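You operate a simulated robot arm through the tools that you are given. There is no shell and no other tool.

Carry out the task below with a simulated two-armed robot. There is one attempt and no reset: what you move stays moved.

Task
Top the coolant up to MAX and wind the mixer till the layer is gone.
Fine: STRONG jug if MIX is low, WATER if high; jug back, lid shut; MIX ends in its band.

The check looks at the end state, three seconds after you hand in, the way a careful person would. Anything else that was tipped, shoved, dropped, spilled or broken makes it a failure. A push-on lid holds only when it is set on centred and level and pressed home; a screw cap is set on level and turned clockwise until tight.

Robot
Two 7-joint arms with fingered hands on one trunk that stands fixed in place. Base frame: the origin is at the foot of the trunk, x ahead of it, y to its left, z up. Units: mm, rad, N and s.
The left shoulder is at [70, 153, 1172], the right one opposite. With the tool pointing down near the work surface each hand reaches from about 100 to 860 mm from the base axis, measured 20 degrees to its own side. Payload 3.9 kg a hand.
The tool frame of a hand sits at the grasp point between the pads (the TCP): z along the fingers, y along the line on which they close. The tips reach 30 mm beyond it. The gripper opens to 104 mm; its body begins 35 mm behind the TCP. The gripper is a hand of 4 fingers: y runs from the thumb to the fingers, the wrist lies at [-17, -104, -178] in the tool frame, and closing takes about 1.5 s.
Orientation is that of the tool frame in the base frame, as a unit quaternion [x, y, z, w]. With the fingers straight down and the wrist toward the robot, the tool's x, y and z point along [0, 1, 0], [1, 0, 0] and [0, 0, -1] of the base frame.

Tools
- The arms move only by the tool drive_tool. It takes "left_rows", "right_rows" or both (then of equal length, played together; a hand with none holds still); each is a list of rows, each an object of numbers (a shift or turn left out is 0, a gripper value left out holds the last): "x", "y", "z": the shift along the tool's x, y, z in units of 300 mm (1.0 is 300 mm); "wx", "wy", "wz": the turn, a rotation vector about the tool's x, y, z in units of 45 degrees (1.0 is 45 degrees). In form: [{"x": .., "y": .., "z": .., "wx": .., "wy": .., "wz": ..}, ...]. A call has 1 to 20 rows; each row is the pose to reach, as a shift and turn from the pose commanded when the call began, along the tool's axes at that moment. "left_claw" and "right_claw" are, for a hand that has rows, the closure, from 0 (fully open) to 1 (shut), set as the call begins (left out, the last holds). A call with a number of a shift or a turn outside -1 to 1 is refused whole. Rows are played at 5 a second. More than 50 mm and 0.15 rad between two rows, or a gripper value outside its range, and nothing of the call is played. Where a pose cannot be reached the arm comes as near as it can. A force on the tool above 40 N (or 10 N above the force at the start of the call, whichever is more), or a blocked arm, ends the call early, and 0.2 s more pass. Each finger travels about 72 mm/s and halts on what it meets, pressing with about 24 N; the grip force reading is that of the motor and also rises with nothing between the fingers. The clock runs only during rows and for 0.2 s after the last one: add rows that repeat a pose to give the fingers time. It gives the time, the measured TCP pose, the force on the tool (base axes), the opening and the grip force at its end, in the units of the frame above (readings bear some noise), with the torque about the TCP (base axes, N m) and any sound that the robot's microphone picked up, and new pictures: "show" is both (left out), scene, wrist or none (wrist: the cameras of the hands that moved).
- Cameras (640 x 400 px; columns grow to the right, rows downward): "scene" is now at [140.4, -13.9, 1410.5]; the picture's right is [-0.18, -0.98, 0.00], its down [-0.55, 0.10, -0.83] and it looks along [0.81, -0.15, -0.56] (base axes); focal length 317 px, centre (320, 200). "left" rides on the left gripper at [-66, -90, -126] in its tool frame; the picture's right is [-0.78, -0.30, 0.56], its down [0.57, -0.70, 0.42] and it looks along [0.27, 0.65, 0.71] (tool axes); focal length 275 px, centre (320, 200). "right" rides on the right gripper at [66, -90, -126] in its tool frame; the picture's right is [-0.78, 0.30, -0.56], its down [-0.57, -0.70, 0.42] and it looks along [-0.26, 0.65, 0.71] (tool axes); focal length 275 px, centre (320, 200). There is no depth. A picture from a camera that has moved, and an enlarged one, comes with that camera's place and axes in the base frame and with its lens. The place of the scene camera against the robot may be out by one fixed shift of up to 12 mm in any direction.
- move_column(by): slides the trunk up (or, below 0, down) by that many mm; the arms and the scene camera ride with it, the base frame stays. It gives what a move gives, with no picture.
- curl_fingers(index, middle, ring, thumb_bend, thumb_turn, hand): sets how far each is bent, from 0 (flat) to 100 (curled in); at 30 the hand is open as for a grip, at 70 the pads meet at the TCP. One left out holds its place. A second passes; each finger stops where it meets its share of the squeeze, and holds until it gets a number again. A gripper value or a shape takes the hand back. It gives what a move gives, with no picture; readings hold the bend of each and the force on the fingers (four entries, about 0 where the hand has none), thumb and palm. thumb_turn goes from beside the hand (0) to across from the fingers (100), as for a grip.
- preshape(shape, hand): the hand has 4 fingers and takes this shape, open, in about a second: jaw (thumb against the fingers, like two jaws); tri (thumb and two fingers); tip (a fingertip pinch); poke (one finger out to press); point (the index stretched); flat (the hand flat); cup (the hand cupped); fist (a fist). The gripper value then closes the fingers along that shape, each until it touches; the sizes above hold for jaw. It gives what a move gives, with no picture.
- pan_tilt(pan, tilt): turns the head with the scene camera to pan (to the left, within 1.501 rad either way) and tilt (down, from -0.506 to 1.204), counted from straight ahead of the robot. It gives what a move gives, and a new picture of the scene camera.
- inspect(camera, box): a new picture of the part [left, top, right, bottom] of that camera's present view, enlarged. No time passes.
- job_done(): hands the job in; it is judged then, once.

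Nothing tells you positions but the pictures and the camera data. Unless the task says otherwise, let go and move clear before handing in.

The tools are called after "Call:" as a command line: name --argument value ..., lists and objects as JSON in quotes. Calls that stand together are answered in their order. drive_tool: Moves the arms, as the interface text tells. Its arguments: {"type":"object","properties":{"left_rows":{"type":"array","items":{"type":"object","properties":{"x":{"type":"number"},"y":{"type":"number"},"z":{"type":"number"},"wx":{"type":"number"},"wy":{"type":"number"},"wz":{"type":"number"}}}},"left_claw":{"type":"number"},"right_rows":{"type":"array","items":{"type":"object","properties":{"x":{"type":"number"},"y":{"type":"number"},"z":{"type":"number"},"wx":{"type":"number"},"wy":{"type":"number"},"wz":{"type":"number"}}}},"right_claw":{"type":"number"},"show":{"type":"string","enum":["both","scene","wrist","none"]}},"required":[]} The other tools are called the same way: move_column (by) moves the trunk up or down; preshape (shape, hand) gives the hand a shape; curl_fingers (index, middle, ring, thumb_bend, thumb_turn, hand) moves the fingers one by one; pan_tilt (pan, tilt) turns the head that bears the scene camera; inspect (camera, box) takes an enlarged picture of a part of a camera's view; job_done () hands the job in.

At the start:

```text
clock: 0.0
left_ee_pos: [576.9, 186.1, 1135.6]
left_tool_rot: [0.707, 0.707, 0.0, 0.0]
left_force: [1.1, 0.2, 0.0]
left_wrist_torque: [0.01, -0.01, 0.01]
left_width: 103.5
left_finger_force: 0.0
left_shape: jaw
left_bend: [30.0, 30.0, 30.0, 30.0, 97.0]
left_finger forces: [0.0, 0.0, 0.0, 0.0, 0.1, 0.0]
right_ee_pos: [401.3, -175.0, 1215.7]
right_tool_rot: [0.707, 0.707, 0.0, 0.0]
right_force: [0.3, 0.3, 0.4]
right_wrist_torque: [-0.03, 0.0, 0.0]
right_width: 103.8
right_finger_force: 0.1
right_shape: jaw
right_bend: [30.0, 30.0, 30.0, 30.0, 97.0]
right_finger forces: [0.0, 0.1, 0.1, 0.1, 0.0, 0.0]
trunk travel left (down, up): [-625.0, 315.0]
head pan, tilt (commanded): [-0.178, 0.597]
```

scene: 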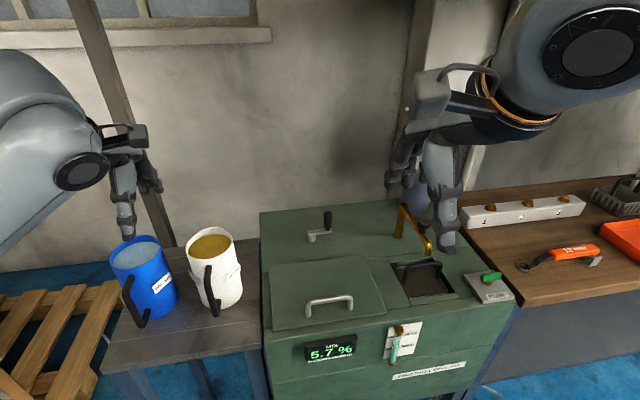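
right: 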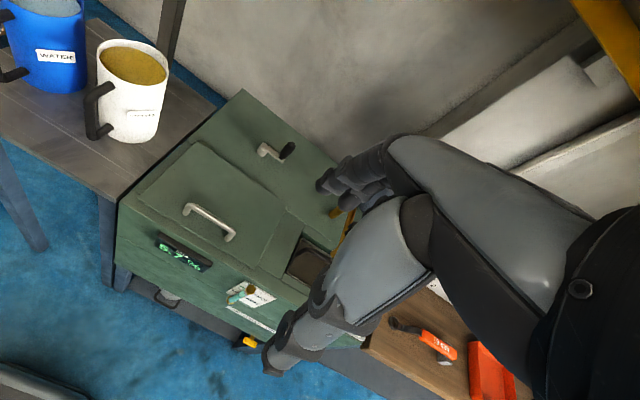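
left: 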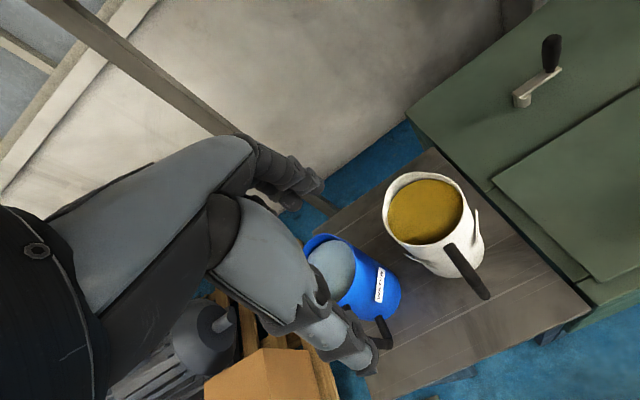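

I see a green coolant machine with a lid (handle), a MIX display reading about 5.7 %, a gauge, a crank on top, and two jugs (blue WATER, white STRONG) on a side table to the left. First I look closer at the display, the labels and the gauge.

Call:
inspect --camera "scene" --box '[280, 310, 480, 400]'

Call:
inspect --camera "scene" --box '[90, 210, 270, 340]'

Call:
inspect --camera "scene" --box '[260, 190, 520, 340]'

Call:
inspect --camera "right" --box '[120, 90, 360, 350]'

Call:
inspect --camera "left" --box '[280, 20, 640, 350]'

```text
3.20 times, centred on (380, 355) of scene
camera zoom: at [140.4, -13.9, 1410.5], right [-0.18, -0.98, 0.0], down [-0.55, 0.1, -0.83], along [0.81, -0.15, -0.56], focal length 1014 px, centre (128, -296)
```

zoom: 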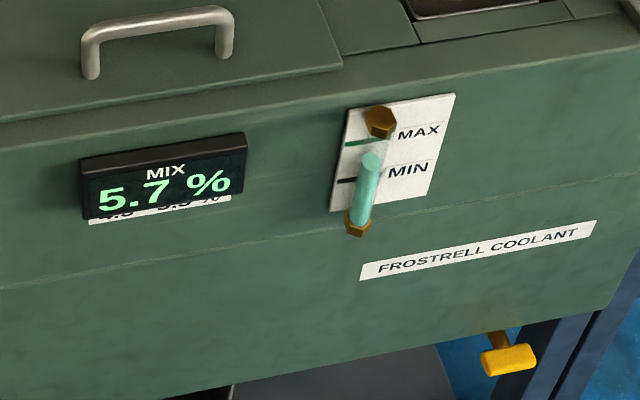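

```text
3.08 times, centred on (180, 275) of scene
camera zoom: at [140.4, -13.9, 1410.5], right [-0.18, -0.98, 0.0], down [-0.55, 0.1, -0.83], along [0.81, -0.15, -0.56], focal length 975 px, centre (751, -31)
```

zoom: 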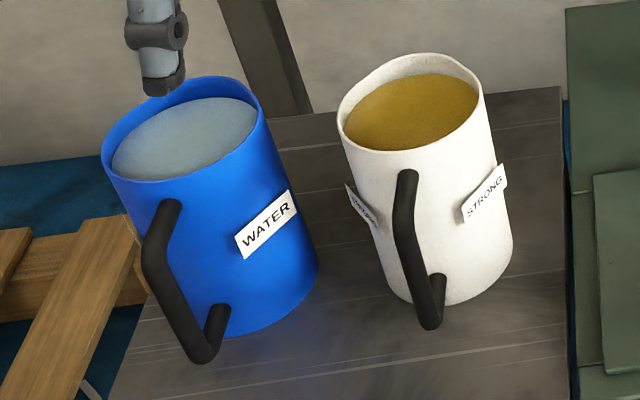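

```text
2.46 times, centred on (390, 265) of scene
camera zoom: at [140.4, -13.9, 1410.5], right [-0.18, -0.98, 0.0], down [-0.55, 0.1, -0.83], along [0.81, -0.15, -0.56], focal length 780 px, centre (148, 40)
```

zoom: 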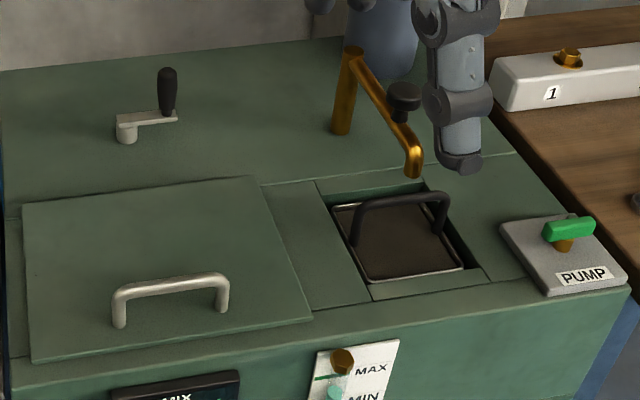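

```text
1.54 times, centred on (240, 220) of right
camera zoom: at [309.6, -108.9, 1341.5], right [0.3, -0.78, 0.56], down [-0.7, -0.57, -0.42], along [0.65, -0.26, -0.71], focal length 424 px, centre (443, 169)
```

zoom: 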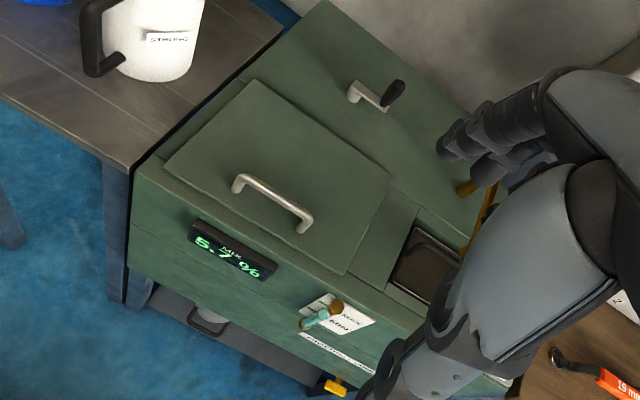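

```text
1.21 times, centred on (460, 185) of left
camera zoom: at [487.4, 119.3, 1262.0], right [-0.3, -0.78, -0.56], down [-0.7, 0.57, -0.42], along [0.65, 0.27, -0.71], focal length 334 px, centre (150, 218)
```

zoom: 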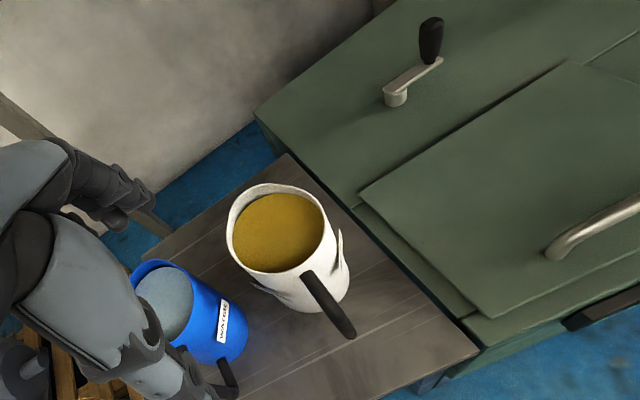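

The display reads MIX 5.7 %, but its band label is hidden under the display from this angle. I'll draw both hands back so I can lower the trunk and read it.

Call:
drive_tool --left_rows '[{"x": 0.07, "y": -0.1, "z": -0.05}, {"x": 0.14, "y": -0.2, "z": -0.1}, {"x": 0.21, "y": -0.3, "z": -0.13}, {"x": 0.28, "y": -0.4, "z": -0.16}, {"x": 0.35, "y": -0.5, "z": -0.19}, {"x": 0.42, "y": -0.6, "z": -0.21}, {"x": 0.49, "y": -0.7, "z": -0.21}, {"x": 0.547, "y": -0.757, "z": -0.21}]' --right_rows '[{"x": -0.07, "y": -0.06}, {"x": -0.15, "y": -0.12}, {"x": -0.22, "y": -0.19}, {"x": -0.3, "y": -0.25}, {"x": -0.37, "y": -0.31}, {"x": -0.44, "y": -0.38}, {"x": -0.51, "y": -0.44}, {"x": -0.583, "y": -0.5}]' --show "both"

```text
clock: 1.3
left_ee_pos: [412.2, 293.5, 1126.7]
left_tool_rot: [0.705, 0.685, -0.182, -0.033]
left_force: [1.4, 0.5, -2.4]
left_wrist_torque: [-0.07, 0.18, -0.05]
left_width: 104.2
left_finger_force: 0.1
left_shape: jaw
left_bend: [30.0, 30.0, 30.0, 30.0, 97.0]
left_finger forces: [0.1, 0.1, 0.0, 0.0, 0.0, 0.0]
right_ee_pos: [280.0, -243.6, 1204.5]
right_tool_rot: [0.668, 0.742, 0.06, 0.009]
right_force: [0.2, 1.7, -0.2]
right_wrist_torque: [-0.05, 0.06, -0.04]
right_width: 103.9
right_finger_force: 0.0
right_shape: jaw
right_bend: [30.0, 30.0, 30.0, 30.0, 97.0]
right_finger forces: [0.1, 0.0, 0.1, 0.0, 0.0, 0.0]
trunk travel left (down, up): [-625.0, 315.0]
head pan, tilt (commanded): [-0.178, 0.597]
stopped in row 6 (left hand): the force on the tool passed its limit at 56 N (the readings are from after the stop); the commanded pose is now the measured one
camera scene: at [216.5, -9.1, 1413.2], right [-0.17, -0.98, 0.01], down [-0.6, 0.09, -0.8], along [0.78, -0.14, -0.6], focal length 317 px, centre (320, 200)
camera right: at [170.4, -195.9, 1324.2], right [0.32, -0.78, 0.53], down [-0.59, -0.61, -0.53], along [0.74, -0.14, -0.66], focal length 275 px, centre (320, 200)
camera left: at [364.6, 259.0, 1286.5], right [-0.45, -0.85, -0.27], down [-0.8, 0.52, -0.31], along [0.4, 0.08, -0.91], focal length 275 px, centre (320, 200)
```

scene: 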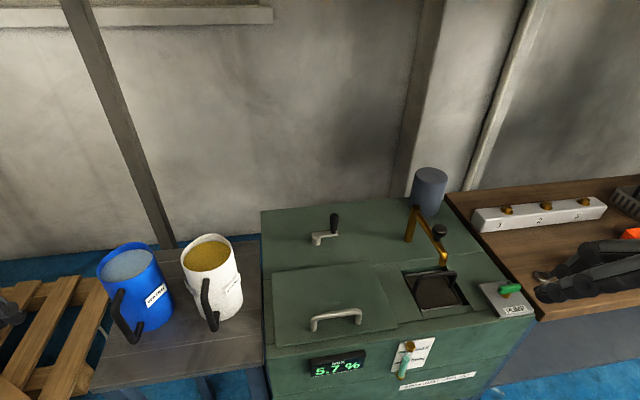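
right: 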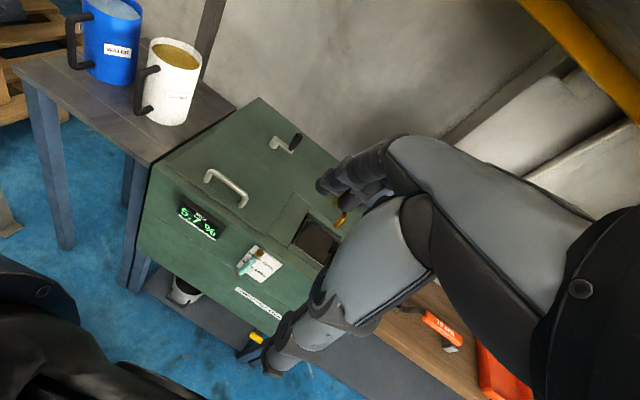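
left: 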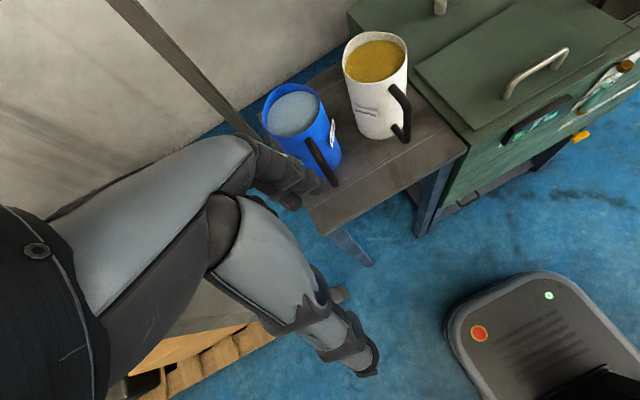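

The left hand stopped partway on a force, so I'll look around on the left side before moving any further.

Call:
pan_tilt --pan 0.7 --tilt 0.7

```text
clock: 2.5
left_ee_pos: [361.1, 269.4, 1205.4]
left_tool_rot: [0.749, 0.663, -0.012, 0.01]
left_force: [1.2, 0.2, -1.1]
left_wrist_torque: [0.06, 0.02, 0.03]
left_width: 104.1
left_finger_force: 0.0
left_shape: jaw
left_bend: [30.0, 30.0, 30.0, 30.0, 97.0]
left_finger forces: [0.0, 0.1, 0.0, 0.0, 0.0, 0.0]
right_ee_pos: [235.9, -267.2, 1210.3]
right_tool_rot: [0.686, 0.726, 0.046, 0.02]
right_force: [0.7, 0.2, -2.1]
right_wrist_torque: [-0.01, 0.05, 0.0]
right_width: 104.0
right_finger_force: 0.0
right_shape: jaw
right_bend: [30.0, 30.0, 30.0, 30.0, 97.0]
right_finger forces: [0.0, 0.0, 0.0, 0.0, 0.0, 0.0]
trunk travel left (down, up): [-625.0, 315.0]
head pan, tilt (commanded): [0.7, 0.7]
camera scene: at [117.4, 57.7, 1400.9], right [0.64, -0.77, 0.0], down [-0.49, -0.42, -0.76], along [0.59, 0.49, -0.64], focal length 317 px, centre (320, 200)
```

scene: 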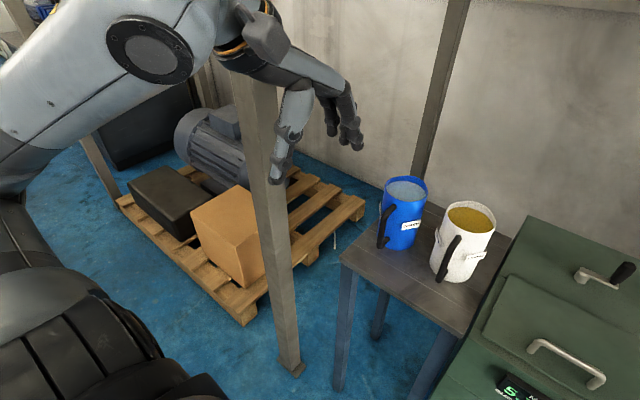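

There is a steel post at about x 490, y 520, and the left arm brushed it. I'll bring the left hand inward, away from the post, and fix its yaw.

Call:
drive_tool --left_rows '[{"x": -0.06, "y": 0.05, "wz": -0.05}, {"x": -0.12, "y": 0.1, "wz": -0.1}, {"x": -0.18, "y": 0.15, "wz": -0.15}, {"x": -0.24, "y": 0.2, "wz": -0.16}, {"x": -0.27, "y": 0.2, "wz": -0.16}, {"x": -0.27, "y": 0.2, "wz": -0.16}]' --show "scene"

```text
clock: 2.8
left_ee_pos: [390.4, 244.1, 1224.3]
left_tool_rot: [0.751, 0.658, 0.015, 0.044]
left_force: [1.2, -1.4, -0.5]
left_wrist_torque: [0.05, 0.06, 0.01]
left_width: 104.2
left_finger_force: 0.0
left_shape: jaw
left_bend: [30.0, 30.0, 30.0, 30.0, 97.0]
left_finger forces: [0.0, 0.0, 0.1, 0.0, 0.0, 0.1]
right_ee_pos: [255.3, -272.5, 1208.7]
right_tool_rot: [0.687, 0.725, 0.035, 0.01]
right_force: [0.4, -1.3, -0.7]
right_wrist_torque: [0.09, 0.05, 0.05]
right_width: 103.8
right_finger_force: 0.0
right_shape: jaw
right_bend: [30.0, 30.0, 30.0, 30.0, 97.0]
right_finger forces: [0.0, 0.0, 0.0, 0.1, 0.1, 0.0]
trunk travel left (down, up): [-625.0, 315.0]
head pan, tilt (commanded): [0.7, 0.7]
stopped in row 1 (left hand): the arm was blocked; the commanded pose is now the measured one
camera scene: at [121.7, 51.5, 1401.5], right [0.65, -0.76, 0.0], down [-0.49, -0.41, -0.76], along [0.58, 0.5, -0.64], focal length 317 px, centre (320, 200)
```

scene: 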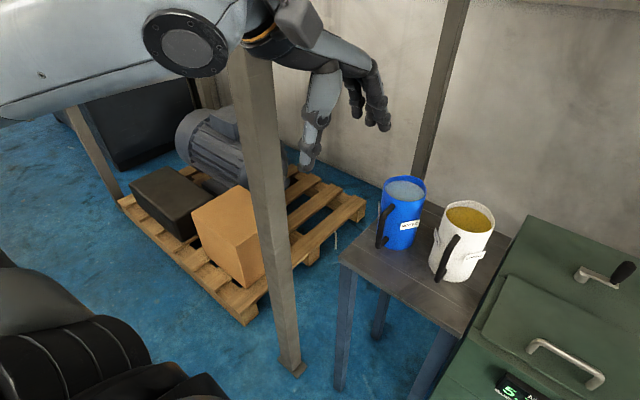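

The left arm still reports being blocked. I'll turn the head to see the arm next to the post and find out what it touches.

Call:
pan_tilt --pan 1.0 --tilt 0.2

```text
clock: 3.7
left_ee_pos: [384.9, 250.9, 1224.0]
left_tool_rot: [0.75, 0.66, 0.014, 0.047]
left_force: [-1.1, 0.5, 0.8]
left_wrist_torque: [-0.02, -0.02, -0.01]
left_width: 104.3
left_finger_force: 0.0
left_shape: jaw
left_bend: [30.0, 30.0, 30.0, 30.0, 97.0]
left_finger forces: [0.0, 0.1, 0.0, 0.0, 0.0, 0.0]
right_ee_pos: [249.5, -266.7, 1210.7]
right_tool_rot: [0.687, 0.726, 0.037, 0.014]
right_force: [-0.1, 0.0, -0.2]
right_wrist_torque: [-0.01, -0.04, -0.02]
right_width: 104.0
right_finger_force: 0.1
right_shape: jaw
right_bend: [30.0, 30.0, 30.0, 30.0, 97.0]
right_finger forces: [0.0, 0.0, 0.0, 0.0, 0.0, 0.0]
trunk travel left (down, up): [-625.0, 315.0]
head pan, tilt (commanded): [1.0, 0.201]
camera scene: at [101.0, 80.7, 1447.0], right [0.84, -0.54, 0.0], down [-0.11, -0.17, -0.98], along [0.53, 0.82, -0.2], focal length 317 px, centre (320, 200)
```

scene: 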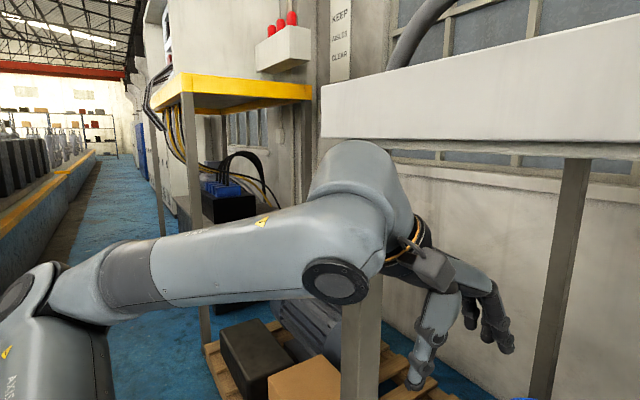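

There is a white overhead box beam on posts above the left work area, and the left forearm seems to be against it. I'll look up and ahead to map it.

Call:
pan_tilt --pan 0.3 --tilt -0.1

Call:
pan_tilt --pan 0.9 --tilt -0.3

Call:
pan_tilt --pan -0.7 --tilt 0.0

```text
clock: 4.8
left_ee_pos: [385.3, 249.6, 1223.6]
left_tool_rot: [0.75, 0.66, 0.013, 0.046]
left_force: [0.2, -0.5, 0.0]
left_wrist_torque: [0.01, 0.01, 0.0]
left_width: 104.0
left_finger_force: 0.1
left_shape: jaw
left_bend: [30.0, 30.0, 30.0, 30.0, 97.0]
left_finger forces: [0.0, 0.1, 0.0, 0.0, 0.1, 0.0]
right_ee_pos: [250.6, -267.8, 1208.9]
right_tool_rot: [0.687, 0.726, 0.035, 0.013]
right_force: [0.6, 0.4, 0.2]
right_wrist_torque: [0.02, 0.01, 0.0]
right_width: 104.0
right_finger_force: 0.0
right_shape: jaw
right_bend: [30.0, 30.0, 30.0, 30.0, 97.0]
right_finger forces: [0.1, 0.0, 0.0, 0.0, 0.0, 0.0]
trunk travel left (down, up): [-625.0, 315.0]
head pan, tilt (commanded): [0.3, -0.099]
camera scene: at [136.0, 27.2, 1474.2], right [0.3, -0.95, 0.0], down [0.09, 0.03, -1.0], along [0.95, 0.3, 0.1], focal length 317 px, centre (320, 200)
```

scene: 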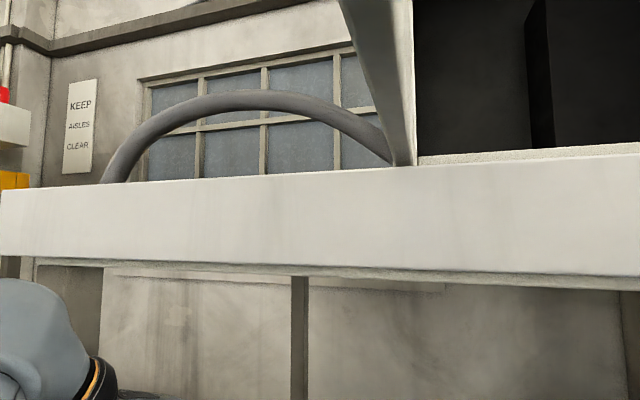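

```text
clock: 5.8
left_ee_pos: [386.4, 249.0, 1223.7]
left_tool_rot: [0.75, 0.66, 0.013, 0.046]
left_force: [-0.1, 0.5, 0.0]
left_wrist_torque: [-0.01, 0.0, 0.01]
left_width: 104.1
left_finger_force: 0.1
left_shape: jaw
left_bend: [30.0, 30.0, 30.0, 30.0, 97.0]
left_finger forces: [0.0, 0.0, 0.1, 0.0, 0.0, 0.0]
right_ee_pos: [251.3, -270.0, 1209.9]
right_tool_rot: [0.687, 0.726, 0.035, 0.013]
right_force: [-0.1, 0.0, 0.6]
right_wrist_torque: [0.0, -0.03, 0.01]
right_width: 103.9
right_finger_force: 0.1
right_shape: jaw
right_bend: [30.0, 30.0, 30.0, 30.0, 97.0]
right_finger forces: [0.1, 0.0, 0.1, 0.1, 0.1, 0.1]
trunk travel left (down, up): [-625.0, 315.0]
head pan, tilt (commanded): [0.901, -0.3]
camera scene: at [102.1, 62.7, 1490.9], right [0.78, -0.62, 0.0], down [0.18, 0.23, -0.96], along [0.59, 0.75, 0.3], focal length 317 px, centre (320, 200)
```

scene: 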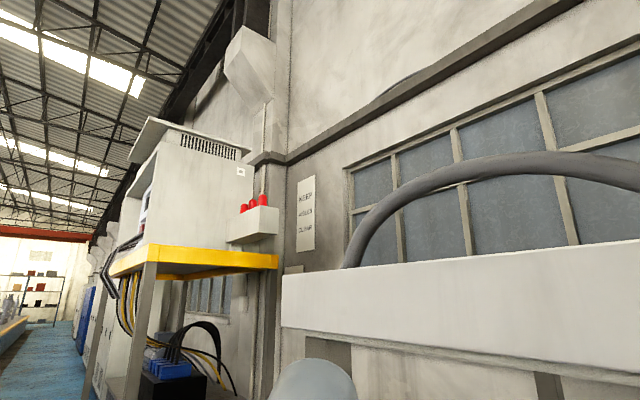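

```text
clock: 7.5
left_ee_pos: [385.0, 249.9, 1224.2]
left_tool_rot: [0.75, 0.66, 0.013, 0.045]
left_force: [0.3, 0.5, -0.2]
left_wrist_torque: [0.03, 0.01, -0.02]
left_width: 104.2
left_finger_force: 0.1
left_shape: jaw
left_bend: [30.0, 30.0, 30.0, 30.0, 97.0]
left_finger forces: [0.0, 0.0, 0.0, 0.0, 0.0, 0.0]
right_ee_pos: [250.9, -269.3, 1210.2]
right_tool_rot: [0.687, 0.726, 0.036, 0.014]
right_force: [-0.5, -0.1, -0.1]
right_wrist_torque: [-0.02, -0.04, 0.0]
right_width: 104.0
right_finger_force: 0.0
right_shape: jaw
right_bend: [30.0, 30.0, 30.0, 30.0, 97.0]
right_finger forces: [0.1, 0.0, 0.0, 0.0, 0.0, 0.0]
trunk travel left (down, up): [-625.0, 315.0]
head pan, tilt (commanded): [-0.7, 0.0]
camera scene: at [122.1, -56.8, 1465.4], right [-0.64, -0.77, 0.0], down [0.0, 0.0, -1.0], along [0.77, -0.64, 0.0], focal length 317 px, centre (320, 200)
```

scene: 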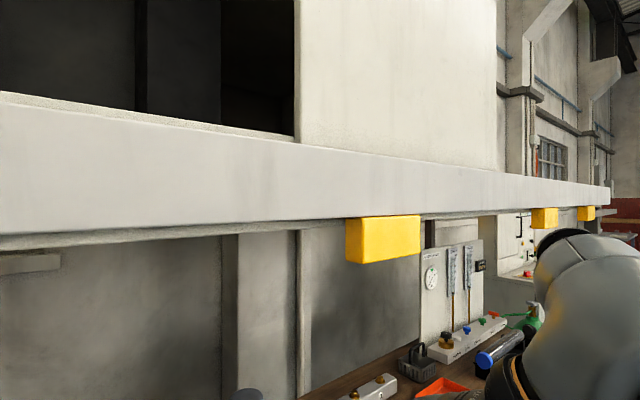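

The overhead beam's front face is near x≈380 and its underside near z≈1440; the left wrist came up in front of it. Lowering the trunk frees the arm and also lets me read the band label.

Call:
move_column --by -300

Call:
pan_tilt --pan -0.2 --tilt 0.6

```text
clock: 7.8
left_ee_pos: [385.1, 250.6, 1222.7]
left_tool_rot: [0.749, 0.66, 0.013, 0.046]
left_force: [-0.2, 0.1, 0.9]
left_wrist_torque: [0.05, -0.02, 0.03]
left_width: 103.9
left_finger_force: 0.1
left_shape: jaw
left_bend: [30.0, 30.0, 30.0, 30.0, 97.0]
left_finger forces: [0.0, 0.0, 0.0, 0.0, 0.0, 0.0]
right_ee_pos: [249.4, -269.4, 1208.8]
right_tool_rot: [0.686, 0.727, 0.036, 0.013]
right_force: [0.1, -0.1, 0.1]
right_wrist_torque: [0.03, -0.02, -0.02]
right_width: 103.7
right_finger_force: 0.0
right_shape: jaw
right_bend: [30.0, 30.0, 30.0, 30.0, 97.0]
right_finger forces: [0.0, 0.0, 0.0, 0.1, 0.0, 0.0]
trunk travel left (down, up): [-624.0, 316.0]
head pan, tilt (commanded): [-0.7, 0.0]
stopped: the arm was blocked; the commanded pose is now the measured one
```

```text
clock: 8.8
left_ee_pos: [386.1, 250.4, 1222.7]
left_tool_rot: [0.75, 0.66, 0.013, 0.045]
left_force: [-0.9, 0.1, 0.6]
left_wrist_torque: [-0.01, 0.0, 0.01]
left_width: 103.8
left_finger_force: 0.0
left_shape: jaw
left_bend: [30.0, 30.0, 30.0, 30.0, 97.0]
left_finger forces: [0.1, 0.0, 0.0, 0.0, 0.1, 0.0]
right_ee_pos: [250.5, -266.5, 1209.9]
right_tool_rot: [0.687, 0.726, 0.036, 0.014]
right_force: [-1.3, -0.2, -0.1]
right_wrist_torque: [-0.02, -0.02, -0.03]
right_width: 103.7
right_finger_force: 0.0
right_shape: jaw
right_bend: [30.0, 30.0, 30.0, 30.0, 97.0]
right_finger forces: [0.1, 0.0, 0.1, 0.0, 0.0, 0.0]
trunk travel left (down, up): [-624.0, 316.0]
head pan, tilt (commanded): [-0.201, 0.6]
camera scene: at [139.7, -16.6, 1408.9], right [-0.2, -0.98, 0.0], down [-0.55, 0.11, -0.83], along [0.81, -0.17, -0.56], focal length 317 px, centre (320, 200)
```

scene: 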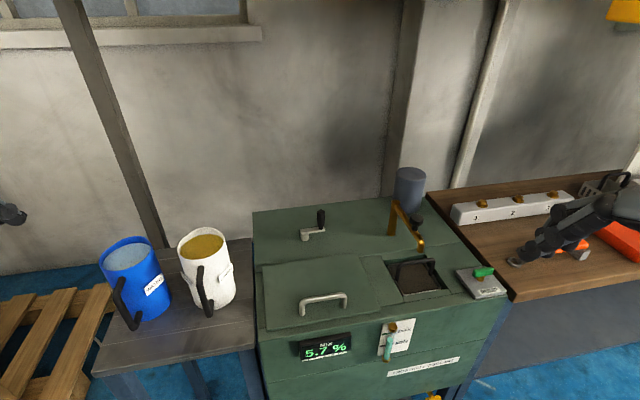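

The column is blocked too, so some part of the left arm is caught. I'll look closely at the left elbow and the post.

Call:
pan_tilt --pan 1.1 --tilt 0.35

Call:
inspect --camera "left" --box '[0, 0, 640, 400]'

Call:
inspect --camera "right" --box '[0, 0, 640, 400]'

```text
clock: 10.3
left_ee_pos: [386.5, 250.3, 1221.5]
left_tool_rot: [0.75, 0.66, 0.013, 0.045]
left_force: [-0.7, -0.7, -0.1]
left_wrist_torque: [0.0, 0.04, -0.01]
left_width: 103.6
left_finger_force: 0.1
left_shape: jaw
left_bend: [30.0, 30.0, 30.0, 30.0, 97.0]
left_finger forces: [0.1, 0.0, 0.1, 0.0, 0.0, 0.0]
right_ee_pos: [250.5, -268.9, 1209.2]
right_tool_rot: [0.687, 0.726, 0.036, 0.013]
right_force: [0.0, 0.0, 0.4]
right_wrist_torque: [-0.02, 0.05, 0.02]
right_width: 104.0
right_finger_force: 0.0
right_shape: jaw
right_bend: [30.0, 30.0, 30.0, 30.0, 97.0]
right_finger forces: [0.0, 0.1, 0.1, 0.1, 0.0, 0.1]
trunk travel left (down, up): [-624.0, 316.0]
head pan, tilt (commanded): [1.1, 0.351]
camera scene: at [95.5, 84.1, 1431.6], right [0.89, -0.45, 0.0], down [-0.16, -0.31, -0.94], along [0.43, 0.84, -0.34], focal length 317 px, centre (320, 200)
```

scene: 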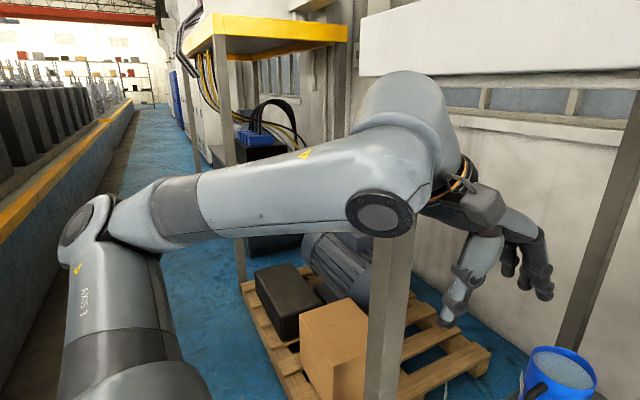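

```text
1.00 times, centred on (320, 200) of left (not enlarged: the box is as wide or as high as the picture)
camera zoom: at [278.7, 201.5, 1343.6], right [-0.35, -0.76, -0.55], down [-0.59, 0.63, -0.51], along [0.73, 0.15, -0.67], focal length 275 px, centre (320, 200)
```

zoom: 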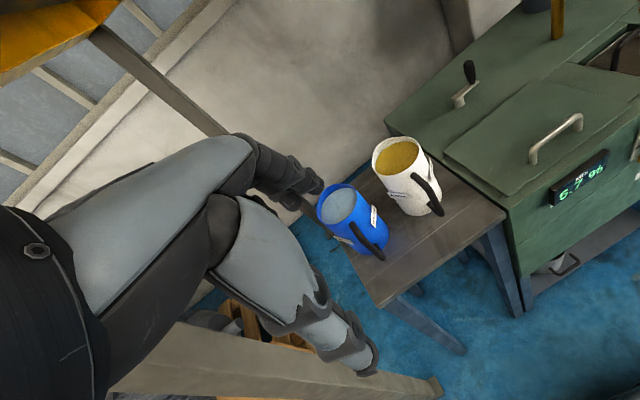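

```text
1.00 times, centred on (320, 200) of right (not enlarged: the box is as wide or as high as the picture)
camera zoom: at [147.3, -210.5, 1329.8], right [0.3, -0.78, 0.55], down [-0.64, -0.6, -0.49], along [0.71, -0.21, -0.67], focal length 275 px, centre (320, 200)
```

zoom: 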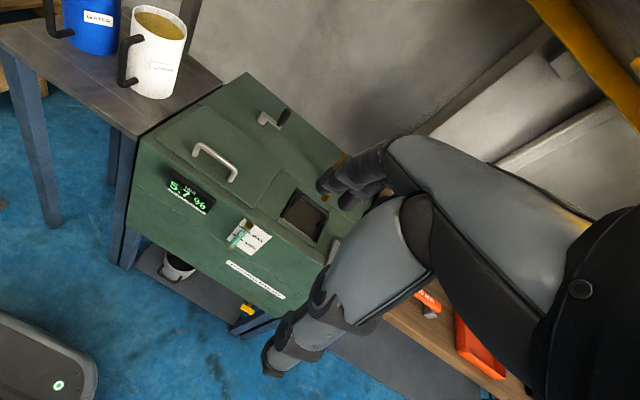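

The disc I took for the elbow is the wrist joint, near (267, 300, 1320), and its bulge looks pressed against the beam's front face. I'll back the left hand gently off toward the robot and slightly down.

Call:
drive_tool --left_rows '[{"y": -0.02, "z": 0.01}, {"y": -0.05, "z": 0.03}, {"y": -0.08, "z": 0.05}, {"y": -0.1, "z": 0.07}, {"y": -0.1, "z": 0.1}]' --show "none"

```text
clock: 11.5
left_ee_pos: [385.8, 251.0, 1222.4]
left_tool_rot: [0.75, 0.66, 0.013, 0.045]
left_force: [0.2, 0.0, -0.2]
left_wrist_torque: [-0.01, -0.02, -0.03]
left_width: 103.9
left_finger_force: 0.1
left_shape: jaw
left_bend: [30.0, 30.0, 30.0, 30.0, 97.0]
left_finger forces: [0.0, 0.0, 0.0, 0.0, 0.1, 0.1]
left hand out of reach, approached as far as the arm can: row 1, 2, 3, 4, 5
right_ee_pos: [252.0, -268.7, 1209.4]
right_tool_rot: [0.687, 0.725, 0.036, 0.013]
right_force: [0.3, 0.5, 0.5]
right_wrist_torque: [0.01, 0.01, -0.02]
right_width: 103.8
right_finger_force: 0.0
right_shape: jaw
right_bend: [30.0, 30.0, 30.0, 30.0, 97.0]
right_finger forces: [0.0, 0.0, 0.1, 0.0, 0.0, 0.0]
trunk travel left (down, up): [-624.0, 316.0]
head pan, tilt (commanded): [1.1, 0.351]
```

Backing off is out of reach for the arm. I'll try a small forward and downward move instead.

Call:
drive_tool --left_rows '[{"z": 0.02}, {"z": 0.05}, {"z": 0.08}, {"z": 0.12}, {"z": 0.16}]' --show "none"

```text
clock: 12.7
left_ee_pos: [415.0, 253.1, 1189.9]
left_tool_rot: [0.75, 0.66, 0.012, 0.045]
left_force: [-0.1, 0.4, -0.1]
left_wrist_torque: [-0.01, 0.04, 0.03]
left_width: 103.8
left_finger_force: 0.0
left_shape: jaw
left_bend: [30.0, 30.0, 30.0, 30.0, 97.0]
left_finger forces: [0.0, 0.1, 0.0, 0.1, 0.1, 0.0]
left hand out of reach, approached as far as the arm can: row 1, 2, 3, 4, 5
right_ee_pos: [251.5, -268.8, 1209.0]
right_tool_rot: [0.687, 0.725, 0.035, 0.013]
right_force: [-0.5, 0.1, -0.6]
right_wrist_torque: [-0.03, -0.01, 0.0]
right_width: 103.9
right_finger_force: 0.0
right_shape: jaw
right_bend: [30.0, 30.0, 30.0, 30.0, 97.0]
right_finger forces: [0.1, 0.0, 0.0, 0.0, 0.0, 0.0]
trunk travel left (down, up): [-624.0, 316.0]
head pan, tilt (commanded): [1.1, 0.351]
```

The arm was only at its inner reach limit and is free again. I'll move the left hand forward and down to a comfortable spot in front of the table.

Call:
drive_tool --left_rows '[{"x": -0.01, "y": 0.06, "z": 0.04, "wz": -0.03}, {"x": -0.02, "y": 0.12, "z": 0.08, "wz": -0.06}, {"x": -0.04, "y": 0.18, "z": 0.13, "wz": -0.1}, {"x": -0.05, "y": 0.24, "z": 0.17, "wz": -0.13}, {"x": -0.064, "y": 0.295, "z": 0.209, "wz": -0.16}, {"x": -0.064, "y": 0.295, "z": 0.209, "wz": -0.16}]' --show "none"

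```text
clock: 14.1
left_ee_pos: [503.7, 221.9, 1137.2]
left_tool_rot: [0.707, 0.706, 0.01, 0.046]
left_force: [0.2, -0.7, 0.0]
left_wrist_torque: [0.0, 0.01, 0.0]
left_width: 104.1
left_finger_force: 0.0
left_shape: jaw
left_bend: [30.0, 30.0, 30.0, 30.0, 97.0]
left_finger forces: [0.1, 0.0, 0.0, 0.1, 0.1, 0.0]
right_ee_pos: [250.6, -267.9, 1209.0]
right_tool_rot: [0.686, 0.727, 0.036, 0.013]
right_force: [-0.5, 0.3, -0.3]
right_wrist_torque: [0.02, 0.0, -0.02]
right_width: 103.9
right_finger_force: 0.0
right_shape: jaw
right_bend: [30.0, 30.0, 30.0, 30.0, 97.0]
right_finger forces: [0.0, 0.1, 0.1, 0.0, 0.0, 0.1]
trunk travel left (down, up): [-624.0, 316.0]
head pan, tilt (commanded): [1.1, 0.351]
```

The left arm is free. Before lowering, I'll check the left hand's clearance to the jugs and table.

Call:
inspect --camera "left" --box '[0, 0, 640, 400]'

Call:
pan_tilt --pan 0.2 --tilt 0.6

```text
1.00 times, centred on (320, 200) of left (not enlarged: the box is as wide or as high as the picture)
camera zoom: at [404.6, 161.3, 1259.6], right [-0.25, -0.8, -0.54], down [-0.66, 0.55, -0.51], along [0.7, 0.23, -0.67], focal length 275 px, centre (320, 200)
```

zoom: 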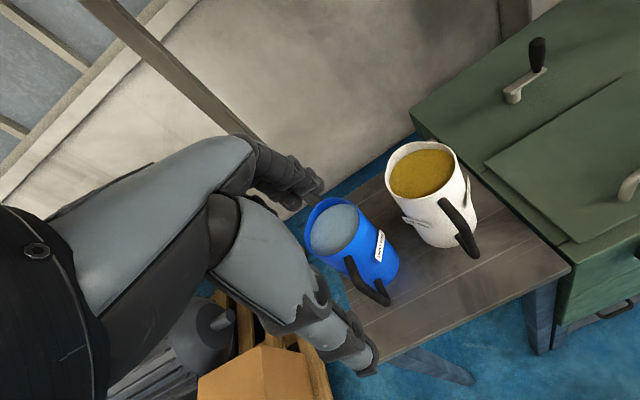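

```text
clock: 15.3
left_ee_pos: [504.9, 222.0, 1137.7]
left_tool_rot: [0.707, 0.705, 0.009, 0.046]
left_force: [0.9, -1.1, -0.7]
left_wrist_torque: [0.01, -0.01, 0.04]
left_width: 104.1
left_finger_force: 0.0
left_shape: jaw
left_bend: [30.0, 30.0, 30.0, 30.0, 97.0]
left_finger forces: [0.0, 0.1, 0.0, 0.1, 0.1, 0.0]
right_ee_pos: [252.0, -268.2, 1208.5]
right_tool_rot: [0.687, 0.726, 0.036, 0.013]
right_force: [1.2, 0.4, 0.0]
right_wrist_torque: [0.02, 0.0, -0.02]
right_width: 103.9
right_finger_force: 0.1
right_shape: jaw
right_bend: [30.0, 30.0, 30.0, 30.0, 97.0]
right_finger forces: [0.0, 0.1, 0.0, 0.0, 0.0, 0.0]
trunk travel left (down, up): [-624.0, 316.0]
head pan, tilt (commanded): [0.201, 0.6]
camera scene: at [139.8, 18.9, 1408.9], right [0.2, -0.98, 0.0], down [-0.55, -0.11, -0.83], along [0.81, 0.17, -0.56], focal length 317 px, centre (320, 200)
```

scene: 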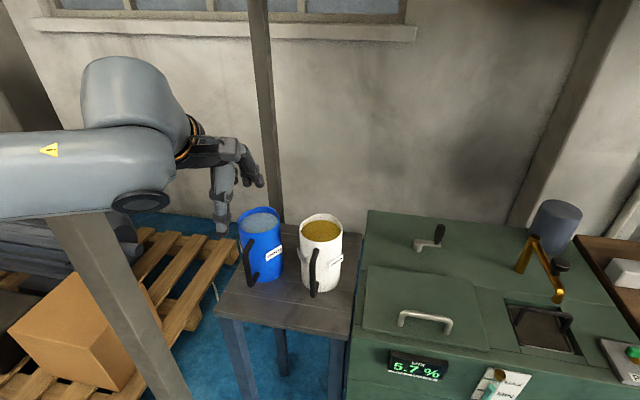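

Jug rims are at about (630, 120) for white and (652, 262) for blue, near z≈980. I'll pull the left hand back a bit and lower the trunk by 100 first.

Call:
drive_tool --left_rows '[{"y": -0.08}, {"y": -0.15}, {"y": -0.15}]' --show "none"

Call:
move_column --by -100

```text
clock: 16.1
left_ee_pos: [459.2, 221.1, 1134.5]
left_tool_rot: [0.707, 0.705, 0.011, 0.045]
left_force: [-0.2, 0.1, -0.2]
left_wrist_torque: [0.0, 0.02, 0.01]
left_width: 104.1
left_finger_force: 0.1
left_shape: jaw
left_bend: [30.0, 30.0, 30.0, 30.0, 97.0]
left_finger forces: [0.0, 0.0, 0.0, 0.0, 0.0, 0.0]
right_ee_pos: [252.3, -268.2, 1210.0]
right_tool_rot: [0.687, 0.726, 0.036, 0.013]
right_force: [-0.5, -0.1, 0.0]
right_wrist_torque: [-0.02, 0.04, 0.05]
right_width: 103.9
right_finger_force: 0.2
right_shape: jaw
right_bend: [30.0, 30.0, 30.0, 30.0, 97.0]
right_finger forces: [0.0, 0.0, 0.0, 0.1, 0.1, 0.0]
trunk travel left (down, up): [-624.0, 316.0]
head pan, tilt (commanded): [0.201, 0.6]
```

```text
clock: 17.4
left_ee_pos: [458.0, 222.3, 1034.9]
left_tool_rot: [0.707, 0.705, 0.011, 0.046]
left_force: [0.4, -0.1, 0.3]
left_wrist_torque: [0.01, -0.02, -0.01]
left_width: 104.0
left_finger_force: 0.2
left_shape: jaw
left_bend: [30.0, 30.0, 30.0, 30.0, 97.0]
left_finger forces: [0.0, 0.0, 0.1, 0.0, 0.0, 0.0]
right_ee_pos: [249.9, -267.6, 1110.1]
right_tool_rot: [0.686, 0.726, 0.037, 0.014]
right_force: [0.0, -0.5, 0.3]
right_wrist_torque: [0.01, 0.02, -0.02]
right_width: 104.0
right_finger_force: 0.0
right_shape: jaw
right_bend: [30.0, 30.0, 30.0, 30.0, 97.0]
right_finger forces: [0.1, 0.0, 0.0, 0.0, 0.0, 0.0]
trunk travel left (down, up): [-524.0, 416.0]
head pan, tilt (commanded): [0.201, 0.6]
```

That worked. I'll lower it further so the head camera can look under the display at the band label.

Call:
move_column --by -300

Call:
pan_tilt --pan -0.2 --tilt 0.5

Call:
inspect --camera "scene" --box '[270, 180, 450, 300]'

```text
clock: 19.4
left_ee_pos: [461.3, 221.0, 842.6]
left_tool_rot: [0.708, 0.703, 0.026, 0.061]
left_force: [-6.8, 0.0, 19.8]
left_wrist_torque: [0.31, -1.16, 0.14]
left_width: 102.2
left_finger_force: 0.1
left_shape: jaw
left_bend: [30.0, 30.0, 30.0, 30.0, 97.0]
left_finger forces: [0.1, 19.8, 0.0, 0.1, 0.0, 0.0]
right_ee_pos: [249.7, -267.7, 902.4]
right_tool_rot: [0.687, 0.726, 0.036, 0.014]
right_force: [0.7, -0.3, 0.2]
right_wrist_torque: [-0.03, 0.05, -0.01]
right_width: 103.8
right_finger_force: 0.1
right_shape: jaw
right_bend: [30.0, 30.0, 30.0, 30.0, 97.0]
right_finger forces: [0.1, 0.0, 0.0, 0.0, 0.0, 0.0]
trunk travel left (down, up): [-317.0, 623.0]
head pan, tilt (commanded): [0.201, 0.6]
stopped: the force on the tool passed its limit at 49 N (the readings are from after the stop); the commanded pose is now the measured one
```

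```text
clock: 20.2
left_ee_pos: [460.2, 221.0, 840.1]
left_tool_rot: [0.708, 0.703, 0.024, 0.058]
left_force: [-7.4, 2.5, 25.9]
left_wrist_torque: [0.4, -1.58, 0.25]
left_width: 102.4
left_finger_force: 0.0
left_shape: jaw
left_bend: [30.0, 30.0, 30.0, 30.0, 97.0]
left_finger forces: [0.1, 25.1, 0.0, 0.0, 0.0, 0.1]
right_ee_pos: [247.5, -268.7, 904.2]
right_tool_rot: [0.687, 0.726, 0.038, 0.015]
right_force: [0.3, -0.3, -1.3]
right_wrist_torque: [0.04, -0.07, -0.03]
right_width: 103.6
right_finger_force: 0.1
right_shape: jaw
right_bend: [30.0, 30.0, 30.0, 30.0, 97.0]
right_finger forces: [0.1, 0.0, 0.1, 0.1, 0.0, 0.1]
trunk travel left (down, up): [-317.0, 623.0]
head pan, tilt (commanded): [-0.201, 0.499]
camera scene: at [138.5, -17.8, 1111.9], right [-0.2, -0.98, 0.0], down [-0.47, 0.1, -0.88], along [0.86, -0.17, -0.48], focal length 317 px, centre (320, 200)
```

scene: 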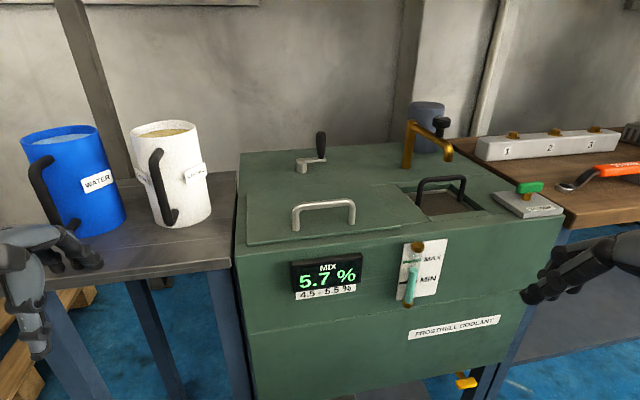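

```text
3.33 times, centred on (360, 240) of scene
camera zoom: at [138.5, -17.8, 1111.9], right [-0.2, -0.98, 0.0], down [-0.47, 0.1, -0.88], along [0.86, -0.17, -0.48], focal length 1056 px, centre (187, 67)
```

zoom: 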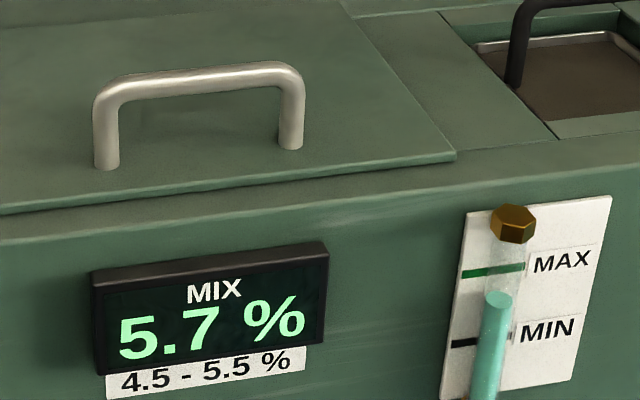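

The band is 4.5–5.5 %, so MIX at 5.7 % is high and the blue WATER jug is the right one. The left fingers are resting on the table edge (z≈810), so I'll lift them off.

Call:
drive_tool --left_rows '[{"z": -0.08}, {"z": -0.16}, {"z": -0.24}, {"z": -0.3}, {"z": -0.3}]' --show "both"

Call:
inspect --camera "scene" --box '[0, 100, 240, 270]'

Call:
inspect --camera "scene" --box '[230, 120, 570, 300]'

```text
clock: 21.4
left_ee_pos: [452.9, 226.1, 927.1]
left_tool_rot: [0.707, 0.705, 0.021, 0.056]
left_force: [-0.3, 1.0, -0.6]
left_wrist_torque: [-0.01, 0.0, -0.02]
left_width: 104.1
left_finger_force: 0.1
left_shape: jaw
left_bend: [30.0, 30.0, 30.0, 30.0, 97.0]
left_finger forces: [0.0, 0.0, 0.0, 0.0, 0.1, 0.0]
right_ee_pos: [250.7, -267.0, 901.6]
right_tool_rot: [0.687, 0.726, 0.035, 0.014]
right_force: [0.0, -0.8, 0.7]
right_wrist_torque: [-0.01, -0.01, 0.01]
right_width: 103.9
right_finger_force: 0.0
right_shape: jaw
right_bend: [30.0, 30.0, 30.0, 30.0, 97.0]
right_finger forces: [0.1, 0.0, 0.0, 0.0, 0.0, 0.0]
trunk travel left (down, up): [-317.0, 623.0]
head pan, tilt (commanded): [-0.201, 0.499]
camera scene: at [142.4, -16.9, 1111.2], right [-0.2, -0.98, 0.0], down [-0.47, 0.1, -0.88], along [0.86, -0.17, -0.48], focal length 317 px, centre (320, 200)
camera left: at [349.7, 165.3, 1046.4], right [-0.24, -0.8, -0.55], down [-0.65, 0.55, -0.53], along [0.72, 0.23, -0.65], focal length 275 px, centre (320, 200)
```

scene: 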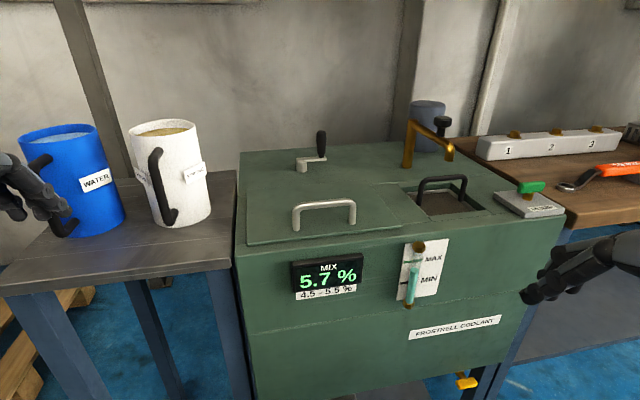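
left: 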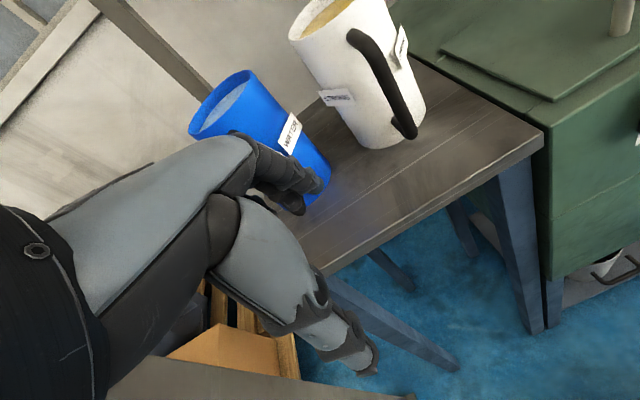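

```text
2.35 times, centred on (120, 185) of scene
camera zoom: at [142.4, -16.9, 1111.2], right [-0.2, -0.98, 0.0], down [-0.47, 0.1, -0.88], along [0.86, -0.17, -0.48], focal length 746 px, centre (791, 235)
```

zoom: 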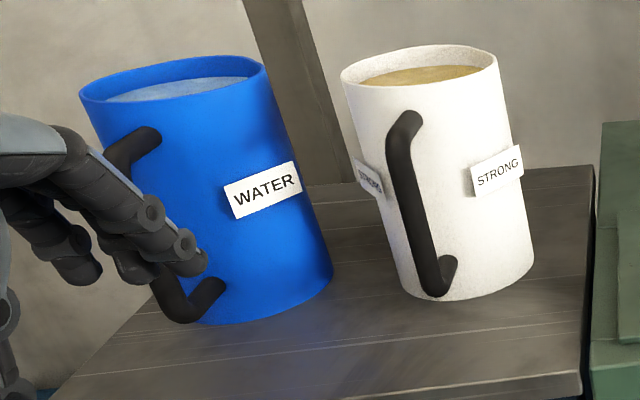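

```text
1.88 times, centred on (400, 210) of scene
camera zoom: at [142.4, -16.9, 1111.2], right [-0.2, -0.98, 0.0], down [-0.47, 0.1, -0.88], along [0.86, -0.17, -0.48], focal length 596 px, centre (169, 181)
```

zoom: 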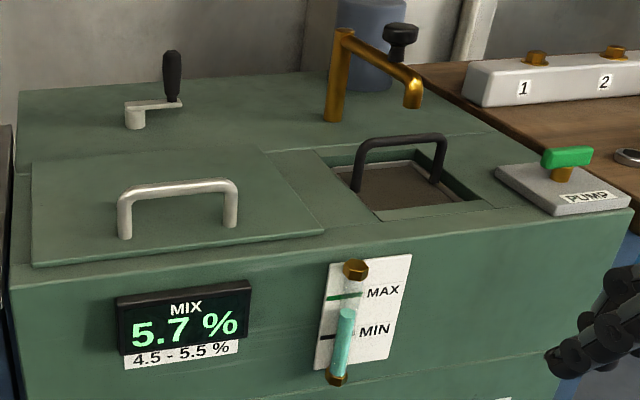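

I have the geometry: lid spans x 535–725, y +12 to −230, top z≈825; its handle bar runs along y at about (560, −107, 868); crank base near (846, −116). I'll raise the trunk by 150 for a good working height, then bring the right hand over the lid handle to look closely.

Call:
move_column --by 150

Call:
drive_tool --right_rows '[{"x": 0.08, "y": 0.1, "wz": 0.02}, {"x": 0.16, "y": 0.2, "wz": 0.04}, {"x": 0.24, "y": 0.3, "wz": 0.06}, {"x": 0.32, "y": 0.4, "wz": 0.07}, {"x": 0.4, "y": 0.5, "wz": 0.07}, {"x": 0.45, "y": 0.6, "wz": 0.07}, {"x": 0.48, "y": 0.7, "wz": 0.07}, {"x": 0.5, "y": 0.75, "wz": 0.07}, {"x": 0.5, "y": 0.75, "wz": 0.07}]' --show "both"

```text
clock: 23.2
left_ee_pos: [454.0, 226.7, 1078.4]
left_tool_rot: [0.707, 0.704, 0.022, 0.056]
left_force: [-0.4, 0.0, -0.7]
left_wrist_torque: [-0.02, -0.05, -0.01]
left_width: 104.1
left_finger_force: 0.1
left_shape: jaw
left_bend: [30.0, 30.0, 30.0, 30.0, 97.0]
left_finger forces: [0.0, 0.1, 0.0, 0.0, 0.1, 0.0]
right_ee_pos: [250.2, -268.2, 1052.2]
right_tool_rot: [0.687, 0.726, 0.036, 0.013]
right_force: [-0.1, 0.0, 0.0]
right_wrist_torque: [0.02, 0.01, 0.01]
right_width: 103.6
right_finger_force: 0.1
right_shape: jaw
right_bend: [30.0, 30.0, 30.0, 30.0, 97.0]
right_finger forces: [0.0, 0.1, 0.0, 0.1, 0.0, 0.0]
trunk travel left (down, up): [-467.0, 473.0]
head pan, tilt (commanded): [-0.201, 0.499]
```

```text
clock: 25.2
left_ee_pos: [454.2, 225.4, 1077.7]
left_tool_rot: [0.708, 0.704, 0.022, 0.057]
left_force: [-0.4, 0.4, 0.3]
left_wrist_torque: [0.01, -0.02, 0.0]
left_width: 104.1
left_finger_force: 0.0
left_shape: jaw
left_bend: [30.0, 30.0, 30.0, 30.0, 97.0]
left_finger forces: [0.0, 0.0, 0.0, 0.0, 0.1, 0.0]
right_ee_pos: [469.1, -104.9, 1071.4]
right_tool_rot: [0.707, 0.706, 0.037, 0.012]
right_force: [-0.6, -0.6, 0.3]
right_wrist_torque: [-0.01, 0.0, 0.0]
right_width: 103.8
right_finger_force: 0.1
right_shape: jaw
right_bend: [30.0, 30.0, 30.0, 30.0, 97.0]
right_finger forces: [0.0, 0.0, 0.0, 0.0, 0.0, 0.0]
trunk travel left (down, up): [-467.0, 473.0]
head pan, tilt (commanded): [-0.201, 0.499]
camera scene: at [142.0, -17.2, 1261.3], right [-0.2, -0.98, 0.0], down [-0.47, 0.1, -0.88], along [0.86, -0.17, -0.48], focal length 317 px, centre (320, 200)
camera right: at [369.4, -42.5, 1192.8], right [0.26, -0.79, 0.55], down [-0.67, -0.56, -0.49], along [0.7, -0.24, -0.68], focal length 275 px, centre (320, 200)
```

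scene: 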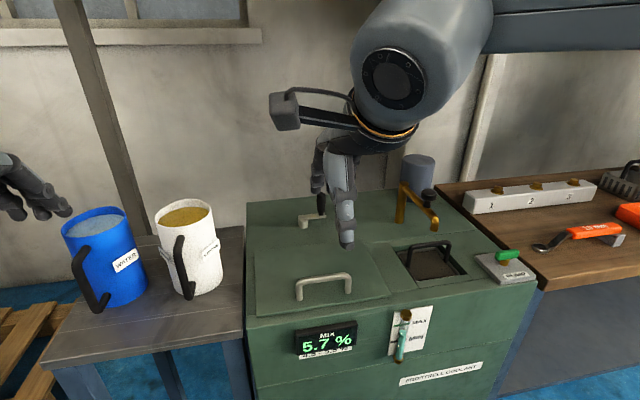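
right: 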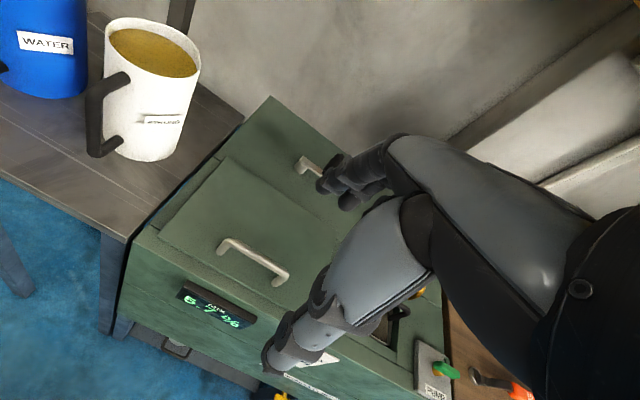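

I'll zoom in on the lid from the right hand camera to look for a hinge.

Call:
inspect --camera "right" --box '[120, 90, 360, 320]'

Call:
inspect --camera "scene" --box '[240, 190, 470, 330]'

```text
1.74 times, centred on (240, 205) of right
camera zoom: at [369.4, -42.5, 1192.8], right [0.26, -0.79, 0.55], down [-0.67, -0.56, -0.49], along [0.7, -0.24, -0.68], focal length 479 px, centre (459, 191)
```

zoom: 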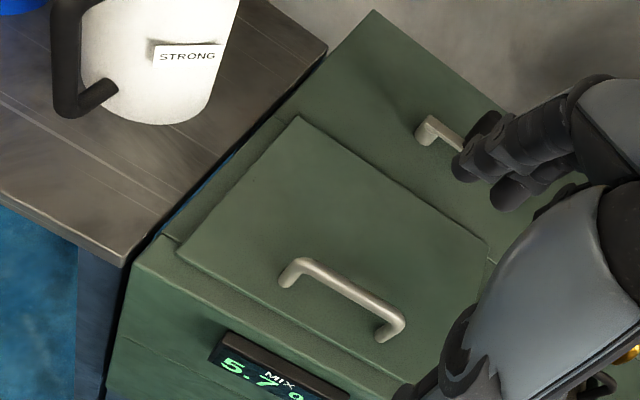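

```text
2.78 times, centred on (355, 260) of scene
camera zoom: at [142.0, -17.2, 1261.3], right [-0.2, -0.98, 0.0], down [-0.47, 0.1, -0.88], along [0.86, -0.17, -0.48], focal length 882 px, centre (223, 33)
```

zoom: 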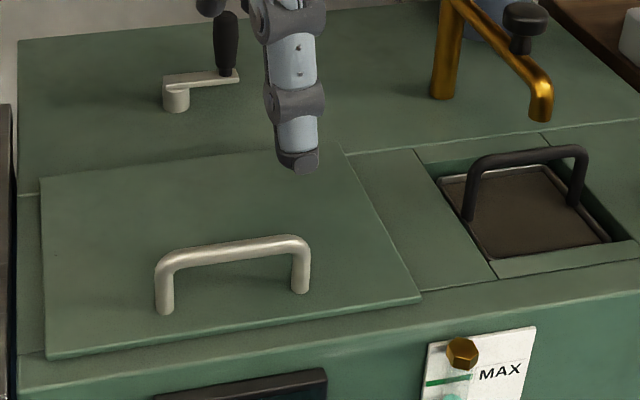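

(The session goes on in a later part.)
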